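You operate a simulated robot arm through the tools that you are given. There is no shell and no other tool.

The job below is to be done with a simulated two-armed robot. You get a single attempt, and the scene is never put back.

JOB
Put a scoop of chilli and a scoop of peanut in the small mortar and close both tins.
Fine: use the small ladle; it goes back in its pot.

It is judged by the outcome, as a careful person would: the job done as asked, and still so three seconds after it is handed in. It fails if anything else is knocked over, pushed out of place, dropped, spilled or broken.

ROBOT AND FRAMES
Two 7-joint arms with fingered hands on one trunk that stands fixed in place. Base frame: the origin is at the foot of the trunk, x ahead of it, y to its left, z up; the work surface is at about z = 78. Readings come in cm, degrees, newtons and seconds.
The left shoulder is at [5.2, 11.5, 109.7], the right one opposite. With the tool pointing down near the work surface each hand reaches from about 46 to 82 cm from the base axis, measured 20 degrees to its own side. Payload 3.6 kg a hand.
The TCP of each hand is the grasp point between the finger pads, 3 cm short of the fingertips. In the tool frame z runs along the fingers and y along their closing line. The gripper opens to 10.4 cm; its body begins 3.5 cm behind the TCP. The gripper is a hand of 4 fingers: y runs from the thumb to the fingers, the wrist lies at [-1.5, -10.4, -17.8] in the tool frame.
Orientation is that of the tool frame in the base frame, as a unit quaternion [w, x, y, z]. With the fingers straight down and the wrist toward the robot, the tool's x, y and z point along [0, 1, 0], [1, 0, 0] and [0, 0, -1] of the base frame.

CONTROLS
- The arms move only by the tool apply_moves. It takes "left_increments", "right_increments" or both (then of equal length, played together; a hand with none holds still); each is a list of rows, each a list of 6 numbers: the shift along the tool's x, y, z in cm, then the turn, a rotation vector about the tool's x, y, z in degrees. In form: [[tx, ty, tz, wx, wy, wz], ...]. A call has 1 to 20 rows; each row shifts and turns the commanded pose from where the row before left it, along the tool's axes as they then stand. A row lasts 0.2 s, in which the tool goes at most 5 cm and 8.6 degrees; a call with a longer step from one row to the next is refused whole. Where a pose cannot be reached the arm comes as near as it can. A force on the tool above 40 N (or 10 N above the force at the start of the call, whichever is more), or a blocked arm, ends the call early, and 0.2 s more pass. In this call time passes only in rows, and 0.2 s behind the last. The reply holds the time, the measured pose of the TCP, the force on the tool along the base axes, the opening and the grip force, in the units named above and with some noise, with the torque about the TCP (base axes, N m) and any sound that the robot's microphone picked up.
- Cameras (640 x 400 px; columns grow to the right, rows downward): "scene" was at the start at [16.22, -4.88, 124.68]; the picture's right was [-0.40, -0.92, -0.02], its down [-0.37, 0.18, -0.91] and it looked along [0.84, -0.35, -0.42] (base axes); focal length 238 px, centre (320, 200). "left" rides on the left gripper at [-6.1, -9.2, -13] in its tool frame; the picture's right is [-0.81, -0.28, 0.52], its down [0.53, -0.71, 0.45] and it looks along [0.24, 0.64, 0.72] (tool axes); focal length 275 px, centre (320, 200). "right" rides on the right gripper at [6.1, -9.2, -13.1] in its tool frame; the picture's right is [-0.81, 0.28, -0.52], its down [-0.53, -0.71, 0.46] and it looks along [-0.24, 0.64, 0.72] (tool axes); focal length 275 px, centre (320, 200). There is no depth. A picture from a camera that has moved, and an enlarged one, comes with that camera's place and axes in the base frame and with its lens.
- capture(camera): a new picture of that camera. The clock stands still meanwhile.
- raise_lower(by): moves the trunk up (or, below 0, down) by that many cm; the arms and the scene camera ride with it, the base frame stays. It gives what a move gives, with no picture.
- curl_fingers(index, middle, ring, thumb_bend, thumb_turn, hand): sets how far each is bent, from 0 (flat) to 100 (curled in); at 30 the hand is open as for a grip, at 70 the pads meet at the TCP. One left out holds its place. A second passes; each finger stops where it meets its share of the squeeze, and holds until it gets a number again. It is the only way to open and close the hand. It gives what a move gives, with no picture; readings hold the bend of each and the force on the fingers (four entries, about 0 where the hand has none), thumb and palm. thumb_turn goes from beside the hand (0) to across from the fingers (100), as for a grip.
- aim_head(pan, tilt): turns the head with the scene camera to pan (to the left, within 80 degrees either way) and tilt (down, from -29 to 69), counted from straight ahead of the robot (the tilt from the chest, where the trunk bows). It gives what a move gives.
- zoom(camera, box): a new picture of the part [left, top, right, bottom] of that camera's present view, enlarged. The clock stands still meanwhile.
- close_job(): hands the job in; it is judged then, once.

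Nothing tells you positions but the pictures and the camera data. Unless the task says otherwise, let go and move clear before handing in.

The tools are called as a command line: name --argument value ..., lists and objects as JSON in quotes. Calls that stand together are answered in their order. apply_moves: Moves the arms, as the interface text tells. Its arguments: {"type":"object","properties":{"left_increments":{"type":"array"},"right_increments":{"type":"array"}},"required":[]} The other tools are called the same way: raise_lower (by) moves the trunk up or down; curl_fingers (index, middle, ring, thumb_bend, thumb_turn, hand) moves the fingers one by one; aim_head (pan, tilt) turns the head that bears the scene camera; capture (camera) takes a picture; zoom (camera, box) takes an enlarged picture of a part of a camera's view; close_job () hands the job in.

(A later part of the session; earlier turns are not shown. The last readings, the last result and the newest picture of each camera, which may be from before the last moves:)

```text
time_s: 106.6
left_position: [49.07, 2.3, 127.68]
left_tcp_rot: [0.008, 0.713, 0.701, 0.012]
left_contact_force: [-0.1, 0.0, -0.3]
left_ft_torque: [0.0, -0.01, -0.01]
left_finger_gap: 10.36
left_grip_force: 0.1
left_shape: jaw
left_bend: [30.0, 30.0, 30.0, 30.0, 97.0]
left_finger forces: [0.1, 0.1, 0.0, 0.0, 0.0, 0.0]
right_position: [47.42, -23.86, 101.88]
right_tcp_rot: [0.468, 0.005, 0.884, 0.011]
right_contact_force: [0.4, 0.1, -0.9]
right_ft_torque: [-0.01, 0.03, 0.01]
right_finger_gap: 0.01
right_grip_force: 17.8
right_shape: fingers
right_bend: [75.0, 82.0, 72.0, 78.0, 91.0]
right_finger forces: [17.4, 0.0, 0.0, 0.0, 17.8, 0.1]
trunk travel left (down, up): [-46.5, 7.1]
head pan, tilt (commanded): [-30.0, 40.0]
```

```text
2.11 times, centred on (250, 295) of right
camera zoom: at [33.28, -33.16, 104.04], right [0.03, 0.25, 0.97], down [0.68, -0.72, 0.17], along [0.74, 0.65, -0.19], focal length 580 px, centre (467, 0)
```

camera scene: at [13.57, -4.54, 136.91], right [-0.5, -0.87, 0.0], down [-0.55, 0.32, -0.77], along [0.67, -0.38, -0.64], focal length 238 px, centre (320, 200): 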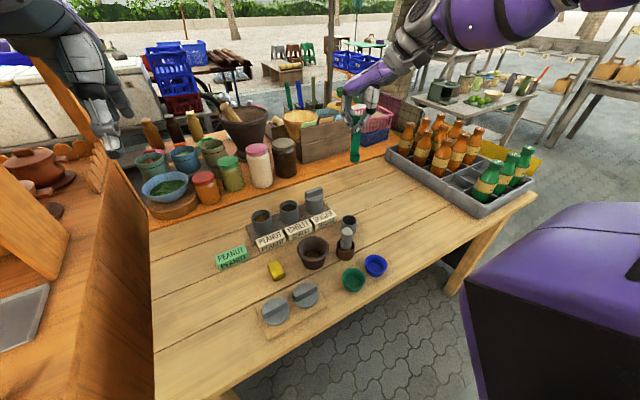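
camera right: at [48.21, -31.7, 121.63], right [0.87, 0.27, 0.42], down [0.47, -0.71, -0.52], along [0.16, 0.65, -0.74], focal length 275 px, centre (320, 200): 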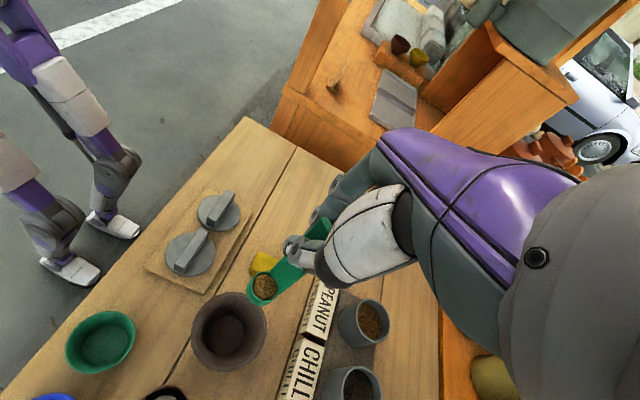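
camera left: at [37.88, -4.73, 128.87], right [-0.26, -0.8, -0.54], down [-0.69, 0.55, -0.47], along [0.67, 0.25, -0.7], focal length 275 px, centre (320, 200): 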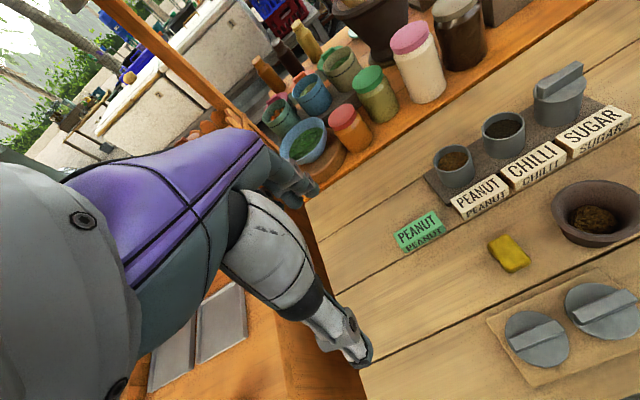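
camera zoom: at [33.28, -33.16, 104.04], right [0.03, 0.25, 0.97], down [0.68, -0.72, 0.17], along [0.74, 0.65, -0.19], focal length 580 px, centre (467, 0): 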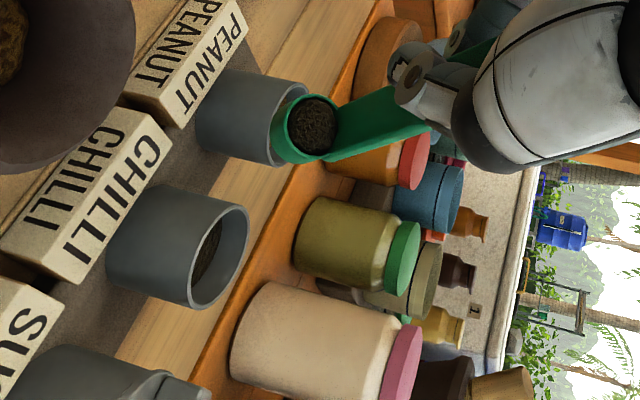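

No reach trouble in this posture. I lower 2.5 cm more and continue tilting in steps.

apply_moves --right_increments '[[1.03, 0.12, 0.7, 0, 0, 0], [1.03, 0.12, 0.7, 0, 0, 0], [0.503, 0, -0.192, 0, -4, 0]]'

zoom --camera "right" --box '[140, 200, 360, 390]'

zoom --camera "left" --box '[500, 120, 640, 280]'

```text
time_s: 107.4
left_position: [49.16, 2.38, 127.7]
left_tcp_rot: [0.008, 0.713, 0.701, 0.012]
left_contact_force: [0.4, 0.1, -0.2]
left_ft_torque: [-0.01, -0.03, 0.02]
left_finger_gap: 10.39
left_grip_force: 0.1
left_shape: jaw
left_bend: [30.0, 30.0, 30.0, 30.0, 97.0]
left_finger forces: [0.0, 0.0, 0.0, 0.1, 0.0, 0.1]
right_position: [47.35, -23.65, 99.17]
right_tcp_rot: [0.473, 0.006, 0.881, 0.005]
right_contact_force: [0.1, 0.6, -1.0]
right_ft_torque: [-0.01, 0.03, -0.01]
right_finger_gap: 0.0
right_grip_force: 18.3
right_shape: fingers
right_bend: [75.0, 82.0, 72.0, 78.0, 91.0]
right_finger forces: [17.6, 0.0, 0.1, 0.1, 17.8, 0.0]
right hand out of reach, approached as far as the arm can: row 3
trunk travel left (down, up): [-46.5, 7.1]
head pan, tilt (commanded): [-30.0, 40.0]
```

```text
2.11 times, centred on (250, 295) of right
camera zoom: at [33.16, -32.88, 101.24], right [0.02, 0.26, 0.97], down [0.67, -0.72, 0.18], along [0.74, 0.64, -0.19], focal length 580 px, centre (467, 0)
```

zoom: 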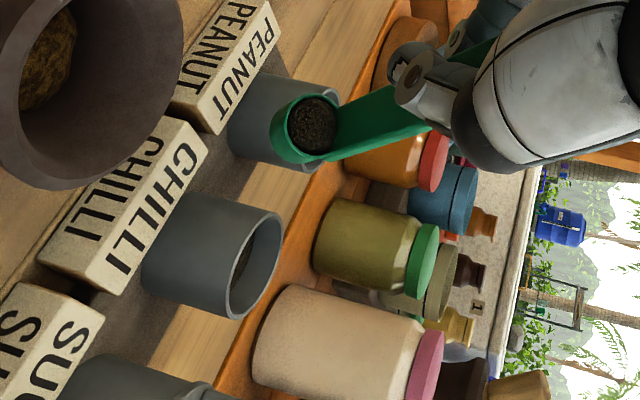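

```text
2.50 times, centred on (570, 200) of left
camera zoom: at [39.49, -3.47, 140.56], right [-0.28, -0.8, -0.53], down [-0.69, 0.55, -0.47], along [0.67, 0.23, -0.7], focal length 688 px, centre (-305, 200)
```

zoom: 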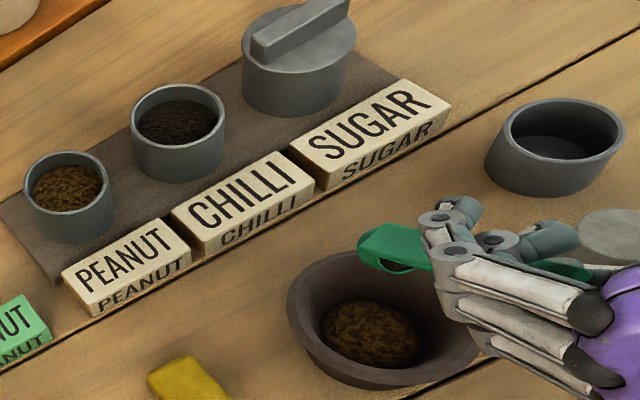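

At this height the wrist stops near φ≈57°, so I add tilt about the other axis (toward the free lip of the cup), pivoting on the cup so that it stays over the mortar.

apply_moves --right_increments '[[0, -0.623, -0.069, -5, 0, 0], [0, -0.623, -0.069, -5, 0, 0]]'

zoom --camera "left" --box '[500, 120, 640, 280]'

zoom --camera "right" --box '[140, 200, 360, 390]'

```text
time_s: 108.0
left_position: [49.07, 2.34, 127.77]
left_tcp_rot: [0.008, 0.714, 0.7, 0.012]
left_contact_force: [-0.7, 0.8, 0.7]
left_ft_torque: [0.01, 0.01, 0.02]
left_finger_gap: 10.38
left_grip_force: 0.1
left_shape: jaw
left_bend: [30.0, 30.0, 30.0, 30.0, 97.0]
left_finger forces: [0.1, 0.0, 0.0, 0.0, 0.0, 0.0]
right_position: [47.27, -24.98, 99.31]
right_tcp_rot: [0.473, -0.036, 0.877, 0.084]
right_contact_force: [0.2, 0.2, -0.5]
right_ft_torque: [0.0, 0.02, 0.02]
right_finger_gap: 0.0
right_grip_force: 17.6
right_shape: fingers
right_bend: [75.0, 82.0, 72.0, 78.0, 91.0]
right_finger forces: [17.6, 0.1, 0.1, 0.0, 17.9, 0.0]
trunk travel left (down, up): [-46.5, 7.1]
head pan, tilt (commanded): [-30.0, 40.0]
```

```text
2.50 times, centred on (570, 200) of left
camera zoom: at [39.5, -3.47, 140.56], right [-0.28, -0.8, -0.53], down [-0.69, 0.55, -0.47], along [0.67, 0.23, -0.7], focal length 688 px, centre (-305, 200)
```

zoom: 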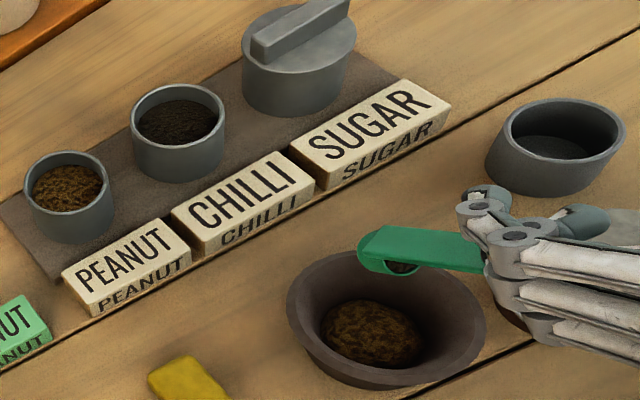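

```text
2.11 times, centred on (250, 295) of right
camera zoom: at [34.57, -36.27, 100.24], right [-0.02, 0.16, 0.99], down [0.77, -0.63, 0.12], along [0.64, 0.76, -0.12], focal length 580 px, centre (467, 0)
```

zoom: 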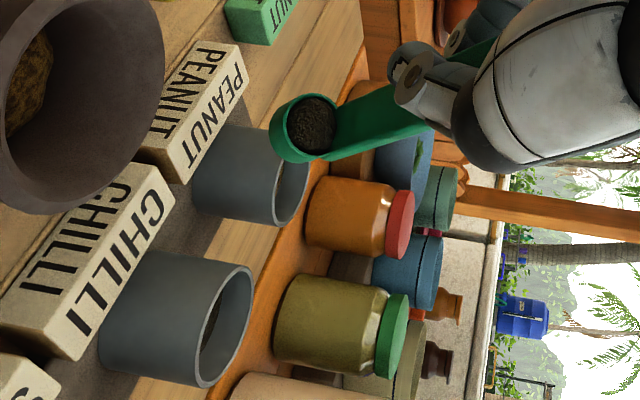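

No trouble; the chilli is still in the cup and over the mortar. I continue the same way.

apply_moves --right_increments '[[0, -0.623, -0.069, -5, 0, 0], [0, -0.623, -0.069, -5, 0, 0], [0, -0.623, -0.069, -5, 0, 0]]'

zoom --camera "left" --box '[500, 120, 640, 280]'

zoom --camera "scene" --box '[260, 160, 380, 290]'

```text
time_s: 108.8
left_position: [49.14, 2.44, 127.64]
left_tcp_rot: [0.008, 0.714, 0.7, 0.011]
left_contact_force: [0.1, 0.1, -0.5]
left_ft_torque: [0.01, 0.01, -0.01]
left_finger_gap: 10.37
left_grip_force: 0.1
left_shape: jaw
left_bend: [30.0, 30.0, 30.0, 30.0, 97.0]
left_finger forces: [0.0, 0.0, 0.1, 0.0, 0.0, 0.1]
right_position: [47.44, -26.85, 99.04]
right_tcp_rot: [0.463, -0.096, 0.859, 0.197]
right_contact_force: [0.1, 0.0, -0.3]
right_ft_torque: [-0.05, 0.01, -0.02]
right_finger_gap: 0.0
right_grip_force: 17.4
right_shape: fingers
right_bend: [75.0, 82.0, 72.0, 78.0, 91.0]
right_finger forces: [17.8, 0.0, 0.0, 0.1, 17.8, 0.0]
trunk travel left (down, up): [-46.5, 7.1]
head pan, tilt (commanded): [-30.0, 40.0]
```

```text
2.50 times, centred on (570, 200) of left
camera zoom: at [39.5, -3.47, 140.56], right [-0.28, -0.8, -0.53], down [-0.69, 0.55, -0.47], along [0.67, 0.23, -0.7], focal length 688 px, centre (-305, 200)
```

zoom: 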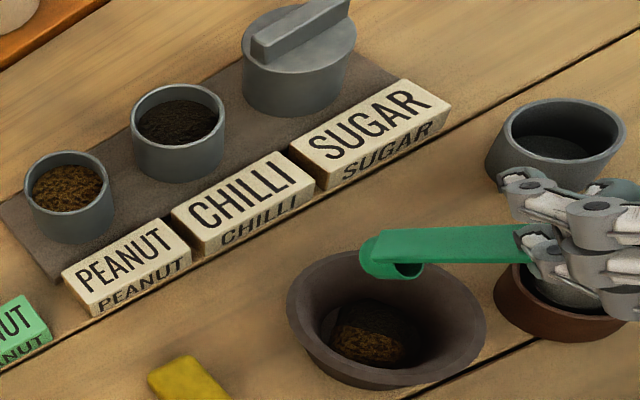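

```text
3.08 times, centred on (320, 225) of scene
camera zoom: at [13.66, -4.51, 136.9], right [-0.5, -0.87, 0.0], down [-0.55, 0.32, -0.77], along [0.67, -0.38, -0.64], focal length 734 px, centre (320, 123)
```

zoom: 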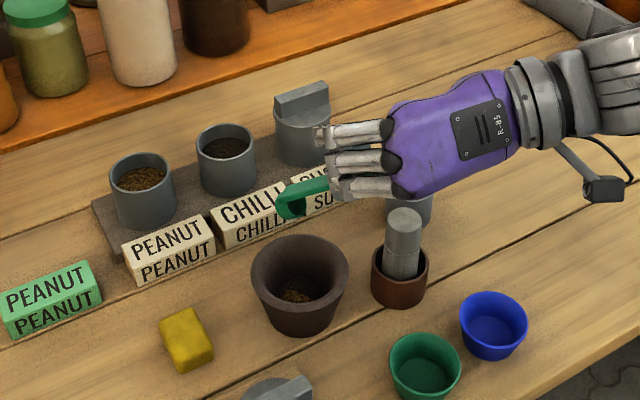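

The chilli has dropped into the mortar on top of the peanut, and the ladle is empty. I lift away and check the mortar and table.

apply_moves --right_increments '[[-1.67, 0.5, -0.99, 0, 0, 0], [-1.67, 0.5, -0.99, 0, 0, 0], [-1.67, 0.5, -0.99, 0, 0, 0], [-1.67, 0.5, -0.99, 0, 0, 0], [-1.67, 0.5, -0.99, 0, 0, 0]]'

zoom --camera "left" --box '[480, 120, 640, 300]'

zoom --camera "scene" --box '[280, 210, 380, 300]'

zoom --camera "right" --box '[200, 200, 340, 320]'

```text
time_s: 110.0
left_position: [49.13, 2.49, 127.73]
left_tcp_rot: [0.008, 0.713, 0.701, 0.011]
left_contact_force: [1.0, -0.7, 0.6]
left_ft_torque: [0.0, -0.01, 0.01]
left_finger_gap: 10.38
left_grip_force: 0.1
left_shape: jaw
left_bend: [30.0, 30.0, 30.0, 30.0, 97.0]
left_finger forces: [0.1, 0.1, 0.1, 0.0, 0.0, 0.0]
right_position: [47.48, -26.69, 109.11]
right_tcp_rot: [0.463, -0.096, 0.859, 0.197]
right_contact_force: [-0.4, 0.1, 0.0]
right_ft_torque: [-0.02, -0.03, 0.02]
right_finger_gap: 0.0
right_grip_force: 17.5
right_shape: fingers
right_bend: [75.0, 82.0, 72.0, 78.0, 91.0]
right_finger forces: [17.7, 0.0, 0.1, 0.0, 18.0, 0.0]
trunk travel left (down, up): [-46.5, 7.1]
head pan, tilt (commanded): [-30.0, 40.0]
```

```text
2.22 times, centred on (560, 210) of left
camera zoom: at [39.49, -3.47, 140.56], right [-0.28, -0.8, -0.53], down [-0.69, 0.55, -0.47], along [0.67, 0.23, -0.7], focal length 612 px, centre (-213, 178)
```

zoom: 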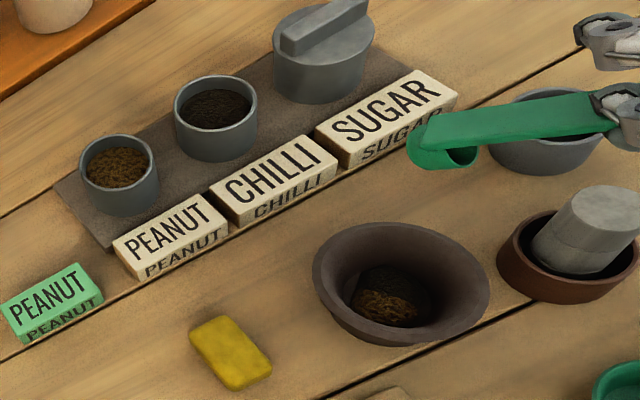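

```text
4.44 times, centred on (330, 255) of scene
camera zoom: at [13.66, -4.51, 136.9], right [-0.5, -0.87, 0.0], down [-0.55, 0.32, -0.77], along [0.67, -0.38, -0.64], focal length 1059 px, centre (276, -44)
```

zoom: 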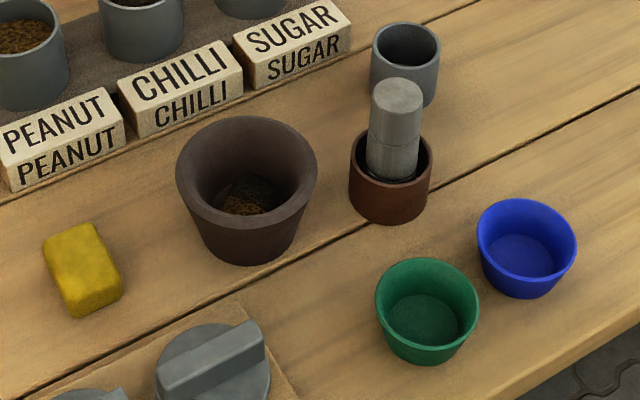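

```text
3.33 times, centred on (270, 260) of right
camera zoom: at [37.51, -40.56, 108.26], right [-0.04, 0.01, 1.0], down [0.89, -0.46, 0.04], along [0.46, 0.89, 0.01], focal length 918 px, centre (487, 0)
```

zoom: 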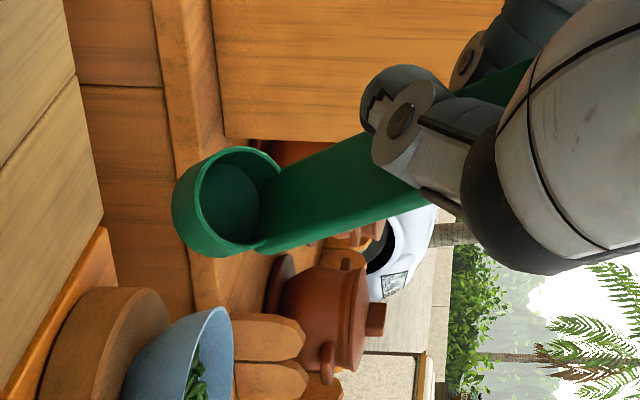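

Both portions are in the mortar with nothing spilled. Now the ladle goes back: I set the hand upright and move over to the ladle pot.

apply_moves --right_increments '[[0, 0, 0, 5, 0, 0], [0, 0, 0, 5, 0, 0], [0, 0, 0, 5, 0, 0], [0, 0, 0, 5, 0, 0], [0, 0, 0, 5, 0, 0], [0, 0, 0, 0, 8, 0], [0, 0, 0, 0, 8, 0], [0, 0, 0, 0, 8, 0], [0, 0, 0, 0, 8, 0], [0, 0, 0, 0, 8, 0], [0, 0, 0, 0, 8, 0]]'

zoom --camera "right" --box '[180, 200, 380, 340]'

```text
time_s: 112.4
left_position: [49.13, 2.5, 127.56]
left_tcp_rot: [0.009, 0.713, 0.701, 0.012]
left_contact_force: [-0.2, 0.3, 0.6]
left_ft_torque: [-0.02, -0.01, 0.0]
left_finger_gap: 10.39
left_grip_force: 0.0
left_shape: jaw
left_bend: [30.0, 30.0, 30.0, 30.0, 97.0]
left_finger forces: [0.1, 0.1, 0.1, 0.1, 0.0, 0.0]
right_position: [47.36, -26.76, 109.1]
right_tcp_rot: [0.073, 0.003, 0.997, 0.008]
right_contact_force: [0.6, 1.0, 0.2]
right_ft_torque: [-0.03, 0.0, 0.0]
right_finger_gap: 0.01
right_grip_force: 18.4
right_shape: fingers
right_bend: [75.0, 82.0, 72.0, 78.0, 91.0]
right_finger forces: [18.3, 0.0, 0.0, 0.0, 18.3, 0.1]
trunk travel left (down, up): [-46.5, 7.1]
head pan, tilt (commanded): [-30.0, 40.0]
```

```text
2.86 times, centred on (280, 270) of right
camera zoom: at [39.56, -36.14, 121.05], right [0.73, 0.26, 0.63], down [0.59, -0.71, -0.39], along [0.35, 0.65, -0.67], focal length 786 px, centre (434, 0)
```

zoom: 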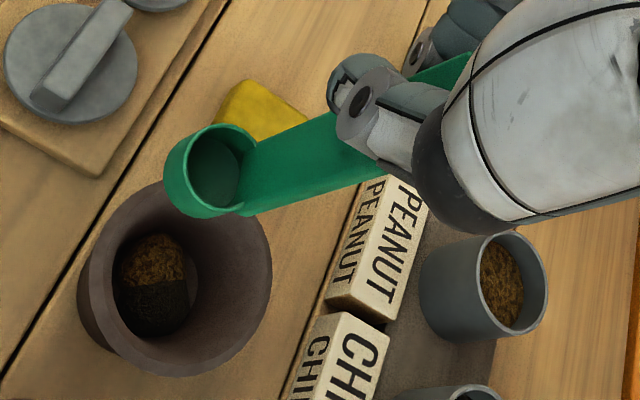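

The mortar holds peanut and chilli side by side. I carry the empty ladle over to its pot and yaw the hand back to straight.

apply_moves --right_increments '[[-1.53, -1.85, -0.39, 0, 0, 0], [-1.53, -1.85, -0.39, 0, 0, 0], [-1.53, -1.85, -0.39, 0, 0, 0], [-1.53, -1.85, -0.39, 0, 0, 0], [-1.53, -1.85, -0.39, 0, 0, 0], [-1.53, -1.85, -0.39, 0, 0, 0], [-1.53, -1.85, -0.39, 0, 0, 0], [0, 0, 0, 1.19, -0.13, 8.11], [0, 0, 0, 1.19, -0.13, 8.11], [0, 0, 0, 1.19, -0.13, 8.11], [0, 0, 0, 1.19, -0.13, 8.11], [0, 0, 0, 1.19, -0.13, 8.11], [0, 0, 0, 1.19, -0.13, 8.11], [0, 0, 0, 1.19, -0.13, 8.11], [0, 0, 0, 1.19, -0.13, 8.11], [0, 0, 0, 1.19, -0.13, 8.11], [0, 0, 0, 1.19, -0.13, 8.11], [0, 0, 0, 1.19, -0.13, 8.11]]'

zoom --camera "right" --box '[180, 200, 380, 360]'

zoom --camera "scene" --box '[290, 80, 410, 240]'

```text
time_s: 116.2
left_position: [49.13, 2.57, 127.8]
left_tcp_rot: [0.008, 0.714, 0.7, 0.012]
left_contact_force: [-0.4, 0.8, -1.0]
left_ft_torque: [0.01, 0.02, 0.01]
left_finger_gap: 10.4
left_grip_force: 0.0
left_shape: jaw
left_bend: [30.0, 30.0, 30.0, 30.0, 97.0]
left_finger forces: [0.0, 0.0, 0.0, 0.0, 0.0, 0.0]
right_position: [57.43, -42.55, 113.45]
right_tcp_rot: [0.054, 0.705, 0.706, -0.041]
right_contact_force: [0.8, -0.8, -0.6]
right_ft_torque: [0.0, 0.02, 0.02]
right_finger_gap: 0.06
right_grip_force: 18.4
right_shape: fingers
right_bend: [75.0, 82.0, 72.0, 79.0, 91.0]
right_finger forces: [18.5, 0.1, 0.0, 0.0, 18.5, 0.0]
right hand out of reach, approached as far as the arm can: row 7, 18
trunk travel left (down, up): [-46.5, 7.1]
head pan, tilt (commanded): [-30.0, 40.0]
```

```text
2.50 times, centred on (280, 280) of right
camera zoom: at [48.02, -34.8, 125.41], right [0.27, -0.73, 0.63], down [-0.7, -0.59, -0.39], along [0.66, -0.34, -0.67], focal length 688 px, centre (420, 0)
```

zoom: 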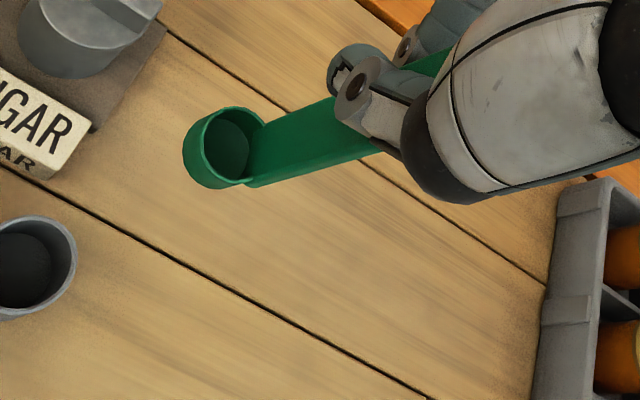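

```text
2.50 times, centred on (350, 160) of scene
camera zoom: at [13.67, -4.52, 136.9], right [-0.5, -0.87, 0.0], down [-0.55, 0.32, -0.77], along [0.67, -0.38, -0.64], focal length 596 px, centre (245, 300)
```

zoom: 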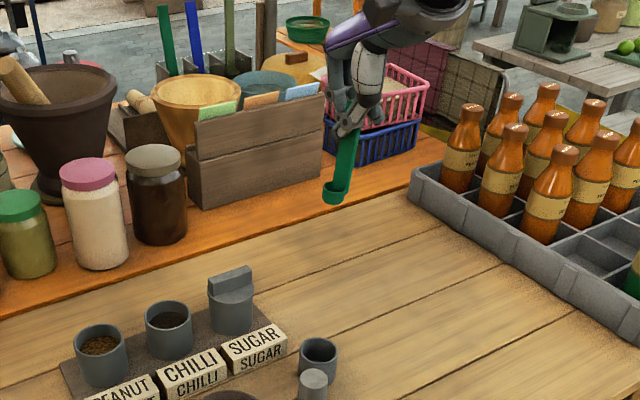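

The hand is near the ladle pot. I zoom in to measure the ladle's lean before inserting it.

zoom --camera "scene" --box '[365, 100, 425, 170]'

zoom --camera "right" --box '[230, 200, 350, 310]'

```text
5.71 times, centred on (395, 135) of scene
camera zoom: at [13.67, -4.52, 136.9], right [-0.5, -0.87, 0.0], down [-0.55, 0.32, -0.77], along [0.67, -0.38, -0.64], focal length 1362 px, centre (-109, 571)
```

zoom: 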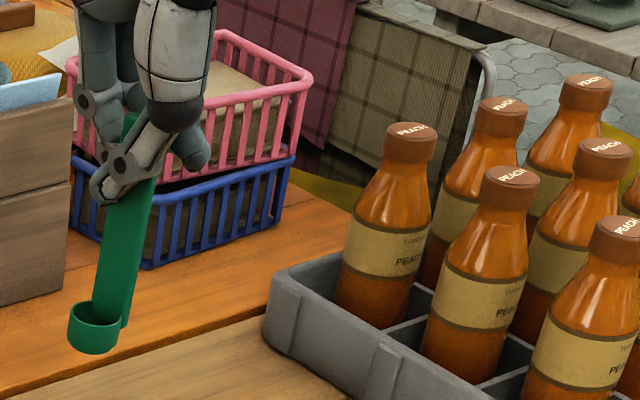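

```text
3.64 times, centred on (290, 255) of right
camera zoom: at [48.02, -34.8, 125.41], right [0.27, -0.73, 0.63], down [-0.7, -0.59, -0.39], along [0.66, -0.34, -0.67], focal length 1001 px, centre (429, 0)
```

zoom: 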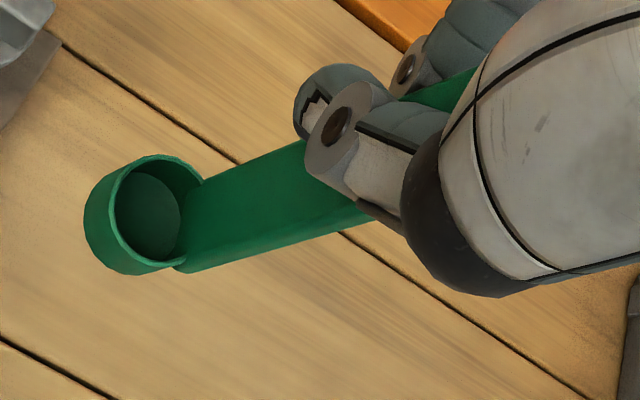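

The ladle's foot leans several degrees to the left. I correct that and measure again.

apply_moves --right_increments '[[0, 0, 0, -3.5, -7, 0]]'

zoom --camera "scene" --box '[365, 100, 425, 170]'

zoom --camera "right" --box '[160, 200, 350, 370]'

```text
time_s: 116.6
left_position: [49.07, 2.47, 127.73]
left_tcp_rot: [0.008, 0.714, 0.7, 0.011]
left_contact_force: [0.4, 0.2, 0.6]
left_ft_torque: [-0.02, -0.01, -0.02]
left_finger_gap: 10.39
left_grip_force: 0.1
left_shape: jaw
left_bend: [30.0, 30.0, 30.0, 30.0, 97.0]
left_finger forces: [0.0, 0.1, 0.0, 0.0, 0.0, 0.1]
right_position: [57.94, -46.37, 113.67]
right_tcp_rot: [0.118, 0.698, 0.704, -0.062]
right_contact_force: [-0.3, 0.0, -0.4]
right_ft_torque: [0.02, 0.0, -0.01]
right_finger_gap: 0.03
right_grip_force: 18.7
right_shape: fingers
right_bend: [75.0, 82.0, 72.0, 79.0, 91.0]
right_finger forces: [18.6, 0.0, 0.0, 0.1, 18.6, 0.0]
right hand out of reach, approached as far as the arm can: row 1
trunk travel left (down, up): [-46.5, 7.1]
head pan, tilt (commanded): [-30.0, 40.0]
```

```text
5.71 times, centred on (395, 135) of scene
camera zoom: at [13.67, -4.52, 136.9], right [-0.5, -0.87, 0.0], down [-0.55, 0.32, -0.77], along [0.67, -0.38, -0.64], focal length 1362 px, centre (-109, 571)
```

zoom: 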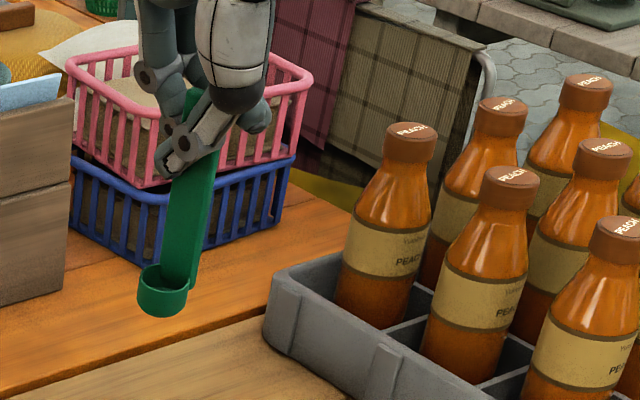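

```text
2.35 times, centred on (255, 285) of right
camera zoom: at [47.8, -37.39, 124.12], right [0.23, -0.65, 0.72], down [-0.68, -0.64, -0.36], along [0.7, -0.41, -0.59], focal length 648 px, centre (473, 0)
```

zoom: 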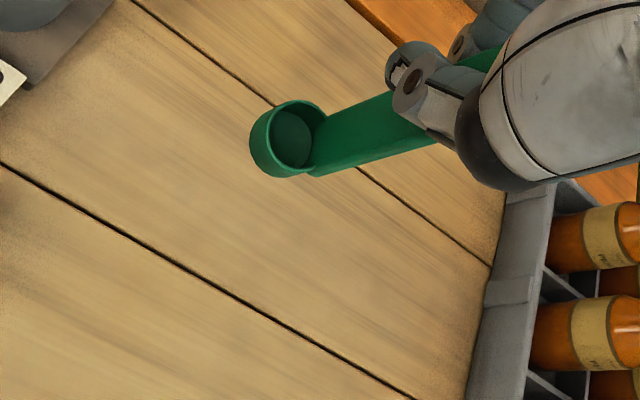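

With a straight yaw this posture drifts right, but the pot is round, so I use a 45° yaw where the arm has room. I turn and return toward the pot at safe height.

apply_moves --right_increments '[[0, 0, 0, -2.07, 0.64, -7.92], [0, 0, 0, -2.07, 0.64, -7.92], [0, 0, 0, -2.07, 0.64, -7.92], [0, 0, 0, -2.07, 0.64, -7.92], [0, 0, 0, -2.07, 0.64, -7.92], [0, 0, 0, -1.0, 0.3, -4.0]]'

zoom --camera "scene" --box '[360, 90, 440, 190]'

zoom --camera "right" --box '[220, 200, 340, 310]'

```text
time_s: 118.0
left_position: [49.08, 2.33, 127.64]
left_tcp_rot: [0.008, 0.714, 0.7, 0.011]
left_contact_force: [-0.3, -0.3, -0.6]
left_ft_torque: [0.03, -0.02, -0.02]
left_finger_gap: 10.34
left_grip_force: 0.1
left_shape: jaw
left_bend: [30.0, 30.0, 30.0, 30.0, 97.0]
left_finger forces: [0.1, 0.0, 0.0, 0.1, 0.0, 0.0]
right_position: [57.95, -46.41, 113.67]
right_tcp_rot: [0.135, 0.378, 0.916, -0.018]
right_contact_force: [-0.3, 1.0, 0.0]
right_ft_torque: [-0.01, -0.03, 0.0]
right_finger_gap: 0.05
right_grip_force: 18.6
right_shape: fingers
right_bend: [75.0, 82.0, 72.0, 79.0, 91.0]
right_finger forces: [18.7, 0.1, 0.0, 0.1, 18.8, 0.0]
trunk travel left (down, up): [-46.5, 7.1]
head pan, tilt (commanded): [-30.0, 40.0]
```

```text
4.00 times, centred on (400, 140) of scene
camera zoom: at [13.66, -4.52, 136.9], right [-0.5, -0.87, 0.0], down [-0.55, 0.32, -0.77], along [0.67, -0.38, -0.64], focal length 954 px, centre (0, 440)
```

zoom: 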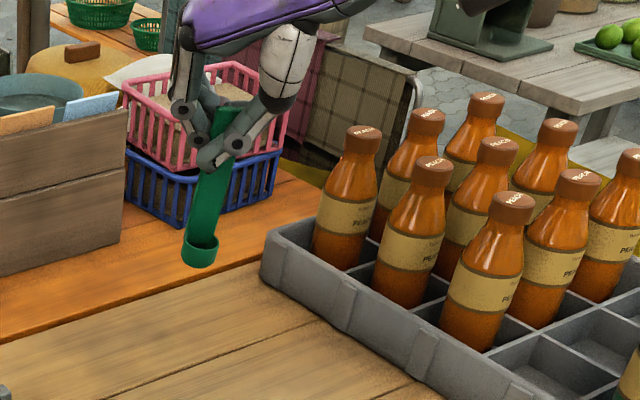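

```text
3.64 times, centred on (280, 255) of right
camera zoom: at [44.34, -46.94, 124.1], right [0.62, -0.29, 0.73], down [-0.03, -0.94, -0.35], along [0.78, 0.19, -0.59], focal length 1001 px, centre (466, 0)
```

zoom: 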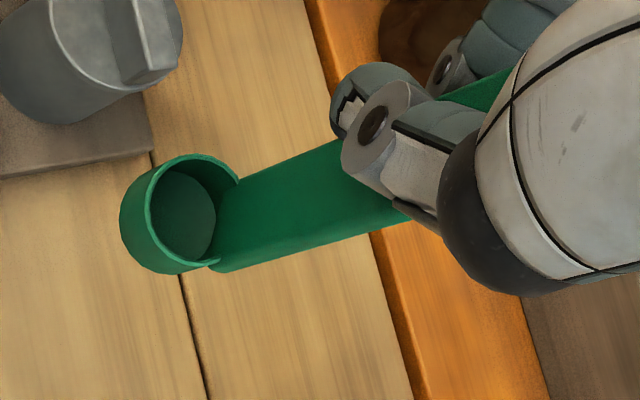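

The ladle now leans only about 5°. I move over the pot, keeping the cup above its rim.

apply_moves --right_increments '[[1.38, 0.377, 1.9, 0, 0, 0], [1.38, 0.377, 1.9, 0, 0, 0], [1.38, 0.377, 1.9, 0, 0, 0], [1.38, 0.377, 1.9, 0, 0, 0], [1.38, 0.377, 1.9, 0, 0, 0], [1.38, 0.377, 1.9, 0, 0, 0]]'

zoom --camera "scene" --box '[310, 120, 400, 240]'

zoom --camera "right" --box '[160, 200, 340, 370]'

capture --camera "left"

```text
time_s: 119.4
left_position: [49.02, 2.49, 127.71]
left_tcp_rot: [0.008, 0.714, 0.7, 0.012]
left_contact_force: [-0.1, 0.4, 0.7]
left_ft_torque: [0.0, 0.03, 0.01]
left_finger_gap: 10.38
left_grip_force: 0.1
left_shape: jaw
left_bend: [30.0, 30.0, 30.0, 30.0, 97.0]
left_finger forces: [0.0, 0.0, 0.0, 0.0, 0.0, 0.1]
right_position: [56.42, -40.66, 100.72]
right_tcp_rot: [0.135, 0.379, 0.915, -0.018]
right_contact_force: [0.3, -0.1, -0.1]
right_ft_torque: [-0.01, 0.03, -0.02]
right_finger_gap: 0.03
right_grip_force: 18.3
right_shape: fingers
right_bend: [75.0, 82.0, 72.0, 79.0, 91.0]
right_finger forces: [18.9, 0.1, 0.0, 0.1, 18.8, 0.0]
trunk travel left (down, up): [-46.5, 7.1]
head pan, tilt (commanded): [-30.0, 40.0]
```

```text
3.33 times, centred on (355, 180) of scene
camera zoom: at [13.67, -4.52, 136.9], right [-0.5, -0.87, 0.0], down [-0.55, 0.32, -0.77], along [0.67, -0.38, -0.64], focal length 795 px, centre (203, 267)
```

zoom: 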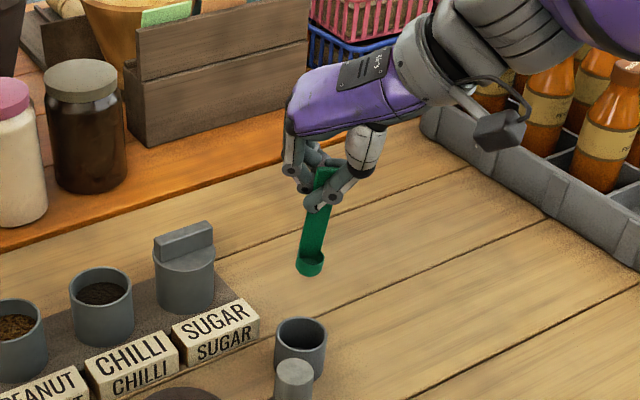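

```text
2.35 times, centred on (250, 285) of right
camera zoom: at [42.93, -41.19, 111.12], right [0.62, -0.29, 0.73], down [-0.03, -0.94, -0.35], along [0.78, 0.19, -0.59], focal length 648 px, centre (485, 0)
```

zoom: 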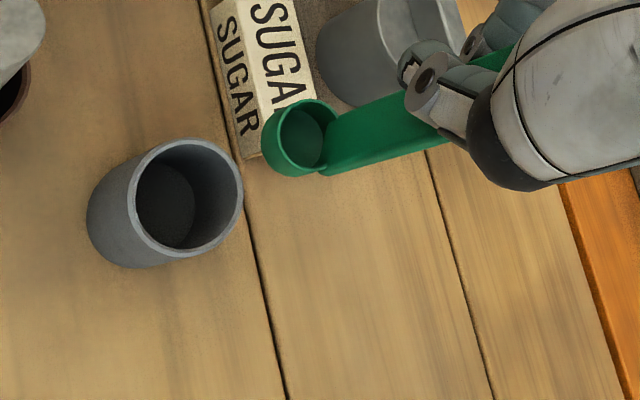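

```text
taken
camera left: at [39.5, -3.48, 140.56], right [-0.28, -0.8, -0.53], down [-0.69, 0.55, -0.47], along [0.67, 0.23, -0.7], focal length 275 px, centre (320, 200)
```

left: 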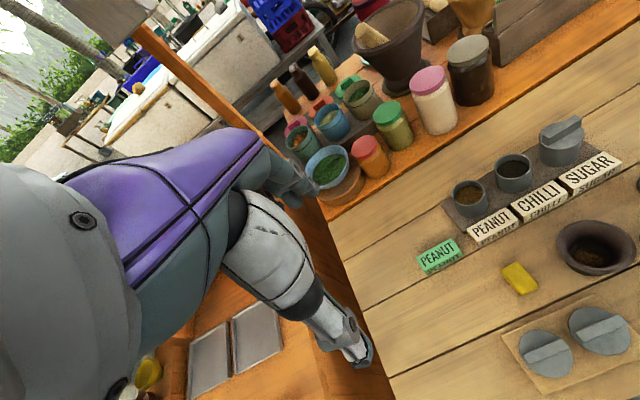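

Cup and pot line up to within half a centimetre. I lower to just above the pot rim and check again.

apply_moves --right_increments '[[0.312, -0.147, 1.256, 0, 0, 0], [0.312, -0.147, 1.256, 0, 0, 0], [0.312, -0.147, 1.256, 0, 0, 0], [0.312, -0.147, 1.256, 0, 0, 0], [0.312, -0.147, 1.256, 0, 0, 0]]'

zoom --camera "scene" --box '[320, 140, 380, 220]'

zoom --camera "right" --box '[180, 200, 340, 350]'

```text
time_s: 120.6
left_position: [49.08, 2.45, 127.7]
left_tcp_rot: [0.008, 0.714, 0.7, 0.011]
left_contact_force: [-0.1, -0.7, -0.3]
left_ft_torque: [-0.02, -0.03, -0.01]
left_finger_gap: 10.38
left_grip_force: 0.0
left_shape: jaw
left_bend: [30.0, 30.0, 30.0, 30.0, 97.0]
left_finger forces: [0.0, 0.1, 0.0, 0.0, 0.1, 0.0]
right_position: [56.44, -40.97, 94.14]
right_tcp_rot: [0.135, 0.379, 0.915, -0.018]
right_contact_force: [1.0, 0.8, 0.2]
right_ft_torque: [0.0, 0.03, 0.01]
right_finger_gap: 0.03
right_grip_force: 19.1
right_shape: fingers
right_bend: [75.0, 82.0, 72.0, 79.0, 91.0]
right_finger forces: [18.8, 0.0, 0.1, 0.0, 18.9, 0.1]
trunk travel left (down, up): [-46.5, 7.1]
head pan, tilt (commanded): [-30.0, 40.0]
```

```text
5.00 times, centred on (350, 180) of scene
camera zoom: at [13.67, -4.52, 136.9], right [-0.5, -0.87, 0.0], down [-0.55, 0.32, -0.77], along [0.67, -0.38, -0.64], focal length 1192 px, centre (170, 300)
```

zoom: 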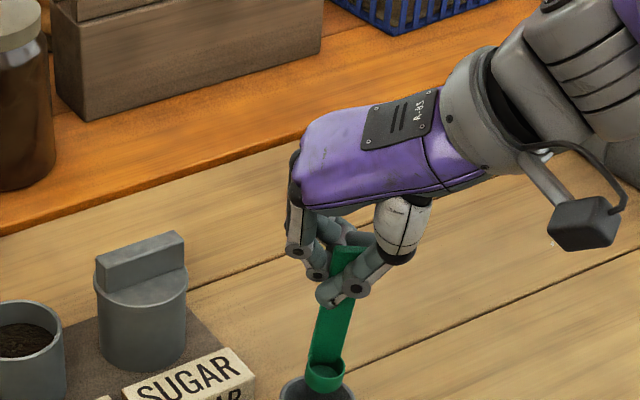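

```text
2.67 times, centred on (260, 275) of right
camera zoom: at [42.94, -41.49, 104.55], right [0.62, -0.29, 0.73], down [-0.03, -0.94, -0.35], along [0.78, 0.19, -0.59], focal length 734 px, centre (480, 0)
```

zoom: 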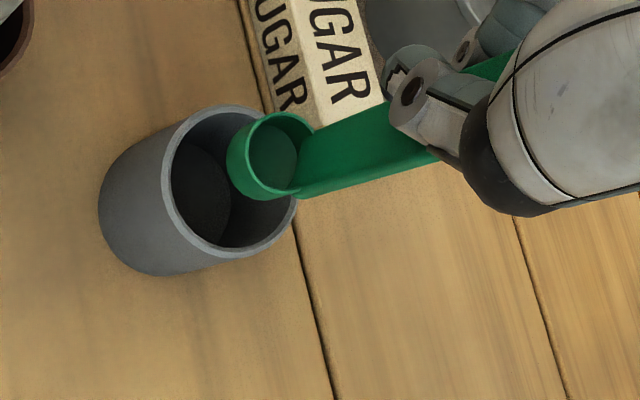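

Centred. I lower the ladle into the pot slowly, watching for contact.

apply_moves --right_increments '[[0.07, -0.195, 0.8, 0, 0, 0], [0.209, -0.055, 0.771, 0, 0, 0], [0.209, -0.055, 0.771, 0, 0, 0], [0.209, -0.055, 0.771, 0, 0, 0], [0.209, -0.055, 0.771, 0, 0, 0]]'

zoom --camera "scene" --box '[320, 150, 390, 230]'

zoom --camera "right" --box '[180, 200, 340, 350]'

```text
time_s: 121.8
left_position: [49.02, 2.5, 127.63]
left_tcp_rot: [0.007, 0.714, 0.7, 0.012]
left_contact_force: [-0.2, -0.9, 0.8]
left_ft_torque: [-0.03, -0.01, -0.03]
left_finger_gap: 10.39
left_grip_force: 0.0
left_shape: jaw
left_bend: [30.0, 30.0, 30.0, 30.0, 97.0]
left_finger forces: [0.1, 0.1, 0.0, 0.0, 0.0, 0.0]
right_position: [56.45, -41.12, 90.1]
right_tcp_rot: [0.135, 0.379, 0.915, -0.019]
right_contact_force: [0.1, -0.6, -0.3]
right_ft_torque: [-0.03, 0.0, 0.0]
right_finger_gap: 0.08
right_grip_force: 18.7
right_shape: fingers
right_bend: [75.0, 82.0, 72.0, 79.0, 90.0]
right_finger forces: [18.8, 0.0, 0.0, 0.1, 18.8, 0.0]
trunk travel left (down, up): [-46.5, 7.1]
head pan, tilt (commanded): [-30.0, 40.0]
```

```text
5.00 times, centred on (355, 190) of scene
camera zoom: at [13.67, -4.52, 136.9], right [-0.5, -0.87, 0.0], down [-0.55, 0.32, -0.77], along [0.67, -0.38, -0.64], focal length 1192 px, centre (145, 250)
```

zoom: 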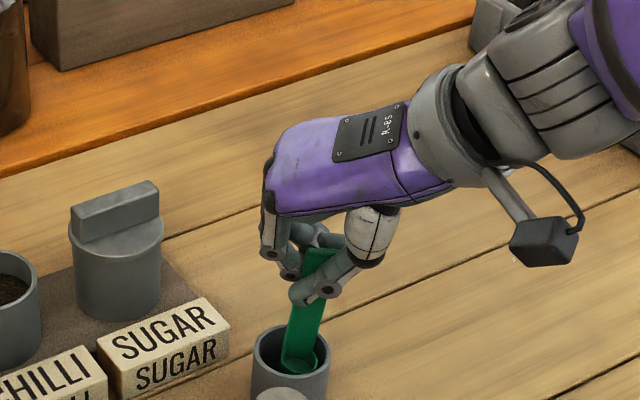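

```text
2.67 times, centred on (260, 275) of right
camera zoom: at [42.93, -41.71, 100.56], right [0.62, -0.29, 0.73], down [-0.03, -0.94, -0.35], along [0.78, 0.19, -0.59], focal length 734 px, centre (480, 0)
```

zoom: 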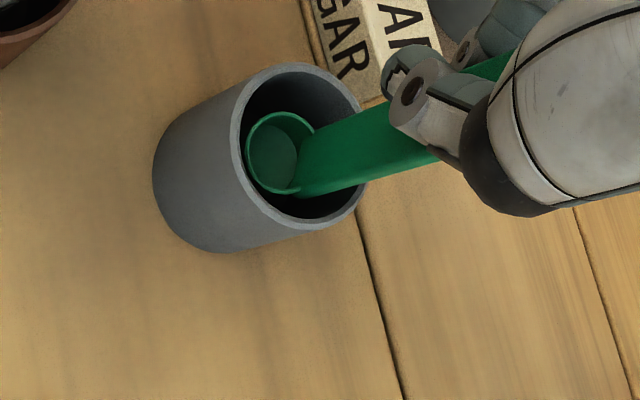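

The cup is inside the pot without touching. I lower the last bit toward the floor of the pot.

apply_moves --right_increments '[[0.13, -0.035, 0.482, 0, 0, 0], [0.13, -0.035, 0.482, 0, 0, 0], [0.13, -0.035, 0.482, 0, 0, 0]]'

zoom --camera "scene" --box '[320, 150, 390, 230]'

zoom --camera "right" --box '[180, 200, 340, 350]'

```text
time_s: 122.6
left_position: [49.15, 2.4, 127.82]
left_tcp_rot: [0.009, 0.714, 0.7, 0.012]
left_contact_force: [0.1, 0.7, 1.0]
left_ft_torque: [0.0, -0.02, 0.0]
left_finger_gap: 10.38
left_grip_force: 0.0
left_shape: jaw
left_bend: [30.0, 30.0, 30.0, 30.0, 97.0]
left_finger forces: [0.1, 0.1, 0.1, 0.0, 0.1, 0.0]
right_position: [56.46, -41.16, 88.69]
right_tcp_rot: [0.135, 0.379, 0.915, -0.019]
right_contact_force: [-0.2, -0.3, -1.0]
right_ft_torque: [-0.01, 0.0, 0.0]
right_finger_gap: 0.07
right_grip_force: 19.0
right_shape: fingers
right_bend: [75.0, 82.0, 72.0, 79.0, 90.0]
right_finger forces: [18.8, 0.0, 0.0, 0.1, 18.9, 0.0]
trunk travel left (down, up): [-46.5, 7.1]
head pan, tilt (commanded): [-30.0, 40.0]
```

```text
5.00 times, centred on (355, 190) of scene
camera zoom: at [13.67, -4.52, 136.9], right [-0.5, -0.87, 0.0], down [-0.55, 0.32, -0.77], along [0.67, -0.38, -0.64], focal length 1192 px, centre (145, 250)
```

zoom: 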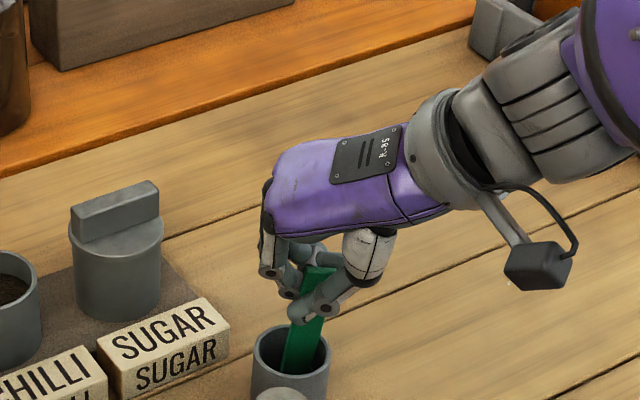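

```text
2.67 times, centred on (260, 275) of right
camera zoom: at [42.88, -41.71, 99.11], right [0.62, -0.29, 0.73], down [-0.03, -0.94, -0.35], along [0.78, 0.19, -0.59], focal length 734 px, centre (480, 0)
```

zoom: 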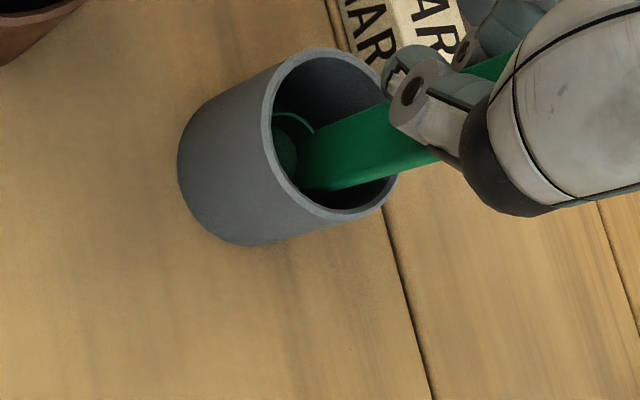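

Still free; about 0.4 cm to go by my estimate. I creep down.

apply_moves --right_increments '[[0.065, -0.017, 0.241, 0, 0, 0], [0.065, -0.017, 0.241, 0, 0, 0]]'

```text
time_s: 123.2
left_position: [48.97, 2.34, 127.7]
left_tcp_rot: [0.008, 0.714, 0.7, 0.012]
left_contact_force: [0.2, -1.0, -0.6]
left_ft_torque: [0.01, 0.04, 0.03]
left_finger_gap: 10.36
left_grip_force: 0.0
left_shape: jaw
left_bend: [30.0, 30.0, 30.0, 30.0, 97.0]
left_finger forces: [0.1, 0.0, 0.1, 0.0, 0.0, 0.0]
right_position: [56.31, -41.2, 88.17]
right_tcp_rot: [0.134, 0.38, 0.915, -0.019]
right_contact_force: [-0.3, 0.5, -0.5]
right_ft_torque: [0.02, 0.0, 0.0]
right_finger_gap: 0.06
right_grip_force: 18.7
right_shape: fingers
right_bend: [75.0, 82.0, 72.0, 79.0, 90.0]
right_finger forces: [19.0, 0.0, 0.1, 0.0, 18.9, 0.0]
trunk travel left (down, up): [-46.5, 7.1]
head pan, tilt (commanded): [-30.0, 40.0]
```

apply_moves --right_increments '[[0.065, -0.017, 0.241, 0, 0, 0], [0.065, -0.017, 0.241, 0, 0, 0]]'

zoom --camera "scene" --box '[325, 170, 375, 220]'

zoom --camera "right" --box '[200, 180, 340, 310]'

```text
time_s: 123.8
left_position: [49.04, 2.42, 127.74]
left_tcp_rot: [0.008, 0.713, 0.701, 0.012]
left_contact_force: [-1.0, 0.9, 0.6]
left_ft_torque: [-0.04, 0.0, 0.03]
left_finger_gap: 10.36
left_grip_force: 0.0
left_shape: jaw
left_bend: [30.0, 30.0, 30.0, 30.0, 97.0]
left_finger forces: [0.0, 0.0, 0.1, 0.1, 0.0, 0.0]
right_position: [56.52, -41.11, 87.85]
right_tcp_rot: [0.136, 0.38, 0.915, -0.018]
right_contact_force: [1.7, -0.5, 13.3]
right_ft_torque: [0.08, 0.16, 0.01]
right_finger_gap: 0.13
right_grip_force: 20.5
right_shape: fingers
right_bend: [76.0, 82.0, 72.0, 80.0, 91.0]
right_finger forces: [22.2, 0.0, 0.0, 0.0, 19.4, 0.1]
trunk travel left (down, up): [-46.5, 7.1]
head pan, tilt (commanded): [-30.0, 40.0]
```

```text
8.00 times, centred on (350, 195) of scene
camera zoom: at [13.65, -4.5, 136.92], right [-0.5, -0.87, 0.0], down [-0.55, 0.32, -0.77], along [0.67, -0.38, -0.64], focal length 1907 px, centre (80, 240)
```

zoom: 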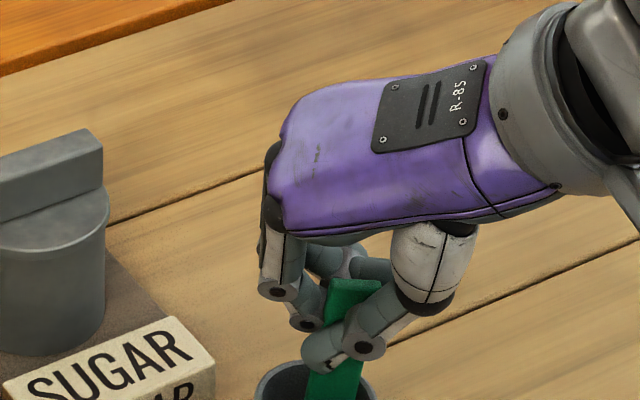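

```text
3.08 times, centred on (270, 245) of right
camera zoom: at [42.96, -41.68, 98.24], right [0.62, -0.29, 0.73], down [-0.03, -0.94, -0.35], along [0.79, 0.19, -0.59], focal length 847 px, centre (474, 62)
```

zoom: 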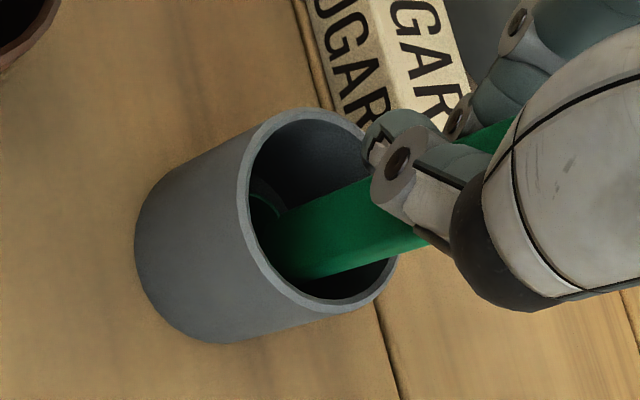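

The cup now rests on the pot floor (13 N). I ease up 2 mm and then open the fingers gently.

apply_moves --right_increments '[[-0.06, 0.016, -0.22, 0, 0, 0]]'

curl_fingers --hand "right" --index 68 --middle 68 --ring 68 --thumb_bend 70

zoom --camera "right" --box '[200, 180, 340, 310]'

zoom --camera "scene" --box '[325, 160, 385, 230]'

```text
time_s: 124.2
left_position: [49.07, 2.51, 127.64]
left_tcp_rot: [0.009, 0.714, 0.7, 0.011]
left_contact_force: [0.0, 0.6, 0.7]
left_ft_torque: [0.01, -0.01, 0.0]
left_finger_gap: 10.41
left_grip_force: 0.0
left_shape: jaw
left_bend: [30.0, 30.0, 30.0, 30.0, 97.0]
left_finger forces: [0.1, 0.1, 0.1, 0.1, 0.0, 0.0]
right_position: [56.33, -41.11, 87.79]
right_tcp_rot: [0.135, 0.379, 0.915, -0.019]
right_contact_force: [1.2, -2.1, 8.2]
right_ft_torque: [0.07, -0.03, -0.05]
right_finger_gap: 0.07
right_grip_force: 20.2
right_shape: fingers
right_bend: [76.0, 82.0, 72.0, 80.0, 91.0]
right_finger forces: [21.6, 0.1, 0.0, 0.0, 18.7, 0.1]
trunk travel left (down, up): [-46.5, 7.1]
head pan, tilt (commanded): [-30.0, 40.0]
```

```text
time_s: 125.2
left_position: [49.02, 2.36, 127.67]
left_tcp_rot: [0.009, 0.714, 0.7, 0.012]
left_contact_force: [-0.4, -0.6, -0.6]
left_ft_torque: [0.0, 0.02, -0.01]
left_finger_gap: 10.38
left_grip_force: 0.0
left_shape: jaw
left_bend: [30.0, 30.0, 30.0, 30.0, 97.0]
left_finger forces: [0.0, 0.1, 0.0, 0.0, 0.0, 0.0]
right_position: [56.31, -41.04, 87.88]
right_tcp_rot: [0.135, 0.38, 0.915, -0.019]
right_contact_force: [-0.5, 0.2, -0.3]
right_ft_torque: [0.0, 0.0, 0.02]
right_finger_gap: 0.51
right_grip_force: 0.5
right_shape: fingers
right_bend: [67.0, 68.0, 68.0, 70.0, 97.0]
right_finger forces: [0.4, 0.0, 0.0, 0.1, 0.6, 0.0]
trunk travel left (down, up): [-46.5, 7.1]
head pan, tilt (commanded): [-30.0, 40.0]
```

```text
3.08 times, centred on (270, 245) of right
camera zoom: at [42.85, -41.68, 98.3], right [0.62, -0.29, 0.73], down [-0.03, -0.94, -0.35], along [0.78, 0.19, -0.59], focal length 847 px, centre (474, 62)
```

zoom: 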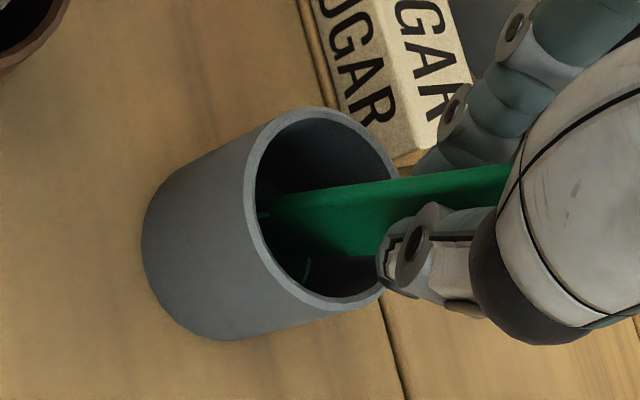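

```text
5.71 times, centred on (355, 195) of scene
camera zoom: at [13.67, -4.52, 136.9], right [-0.5, -0.87, 0.0], down [-0.55, 0.32, -0.77], along [0.67, -0.38, -0.64], focal length 1362 px, centre (120, 229)
```

zoom: 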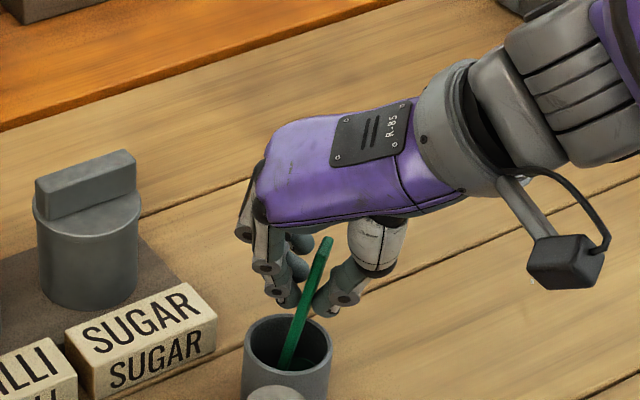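

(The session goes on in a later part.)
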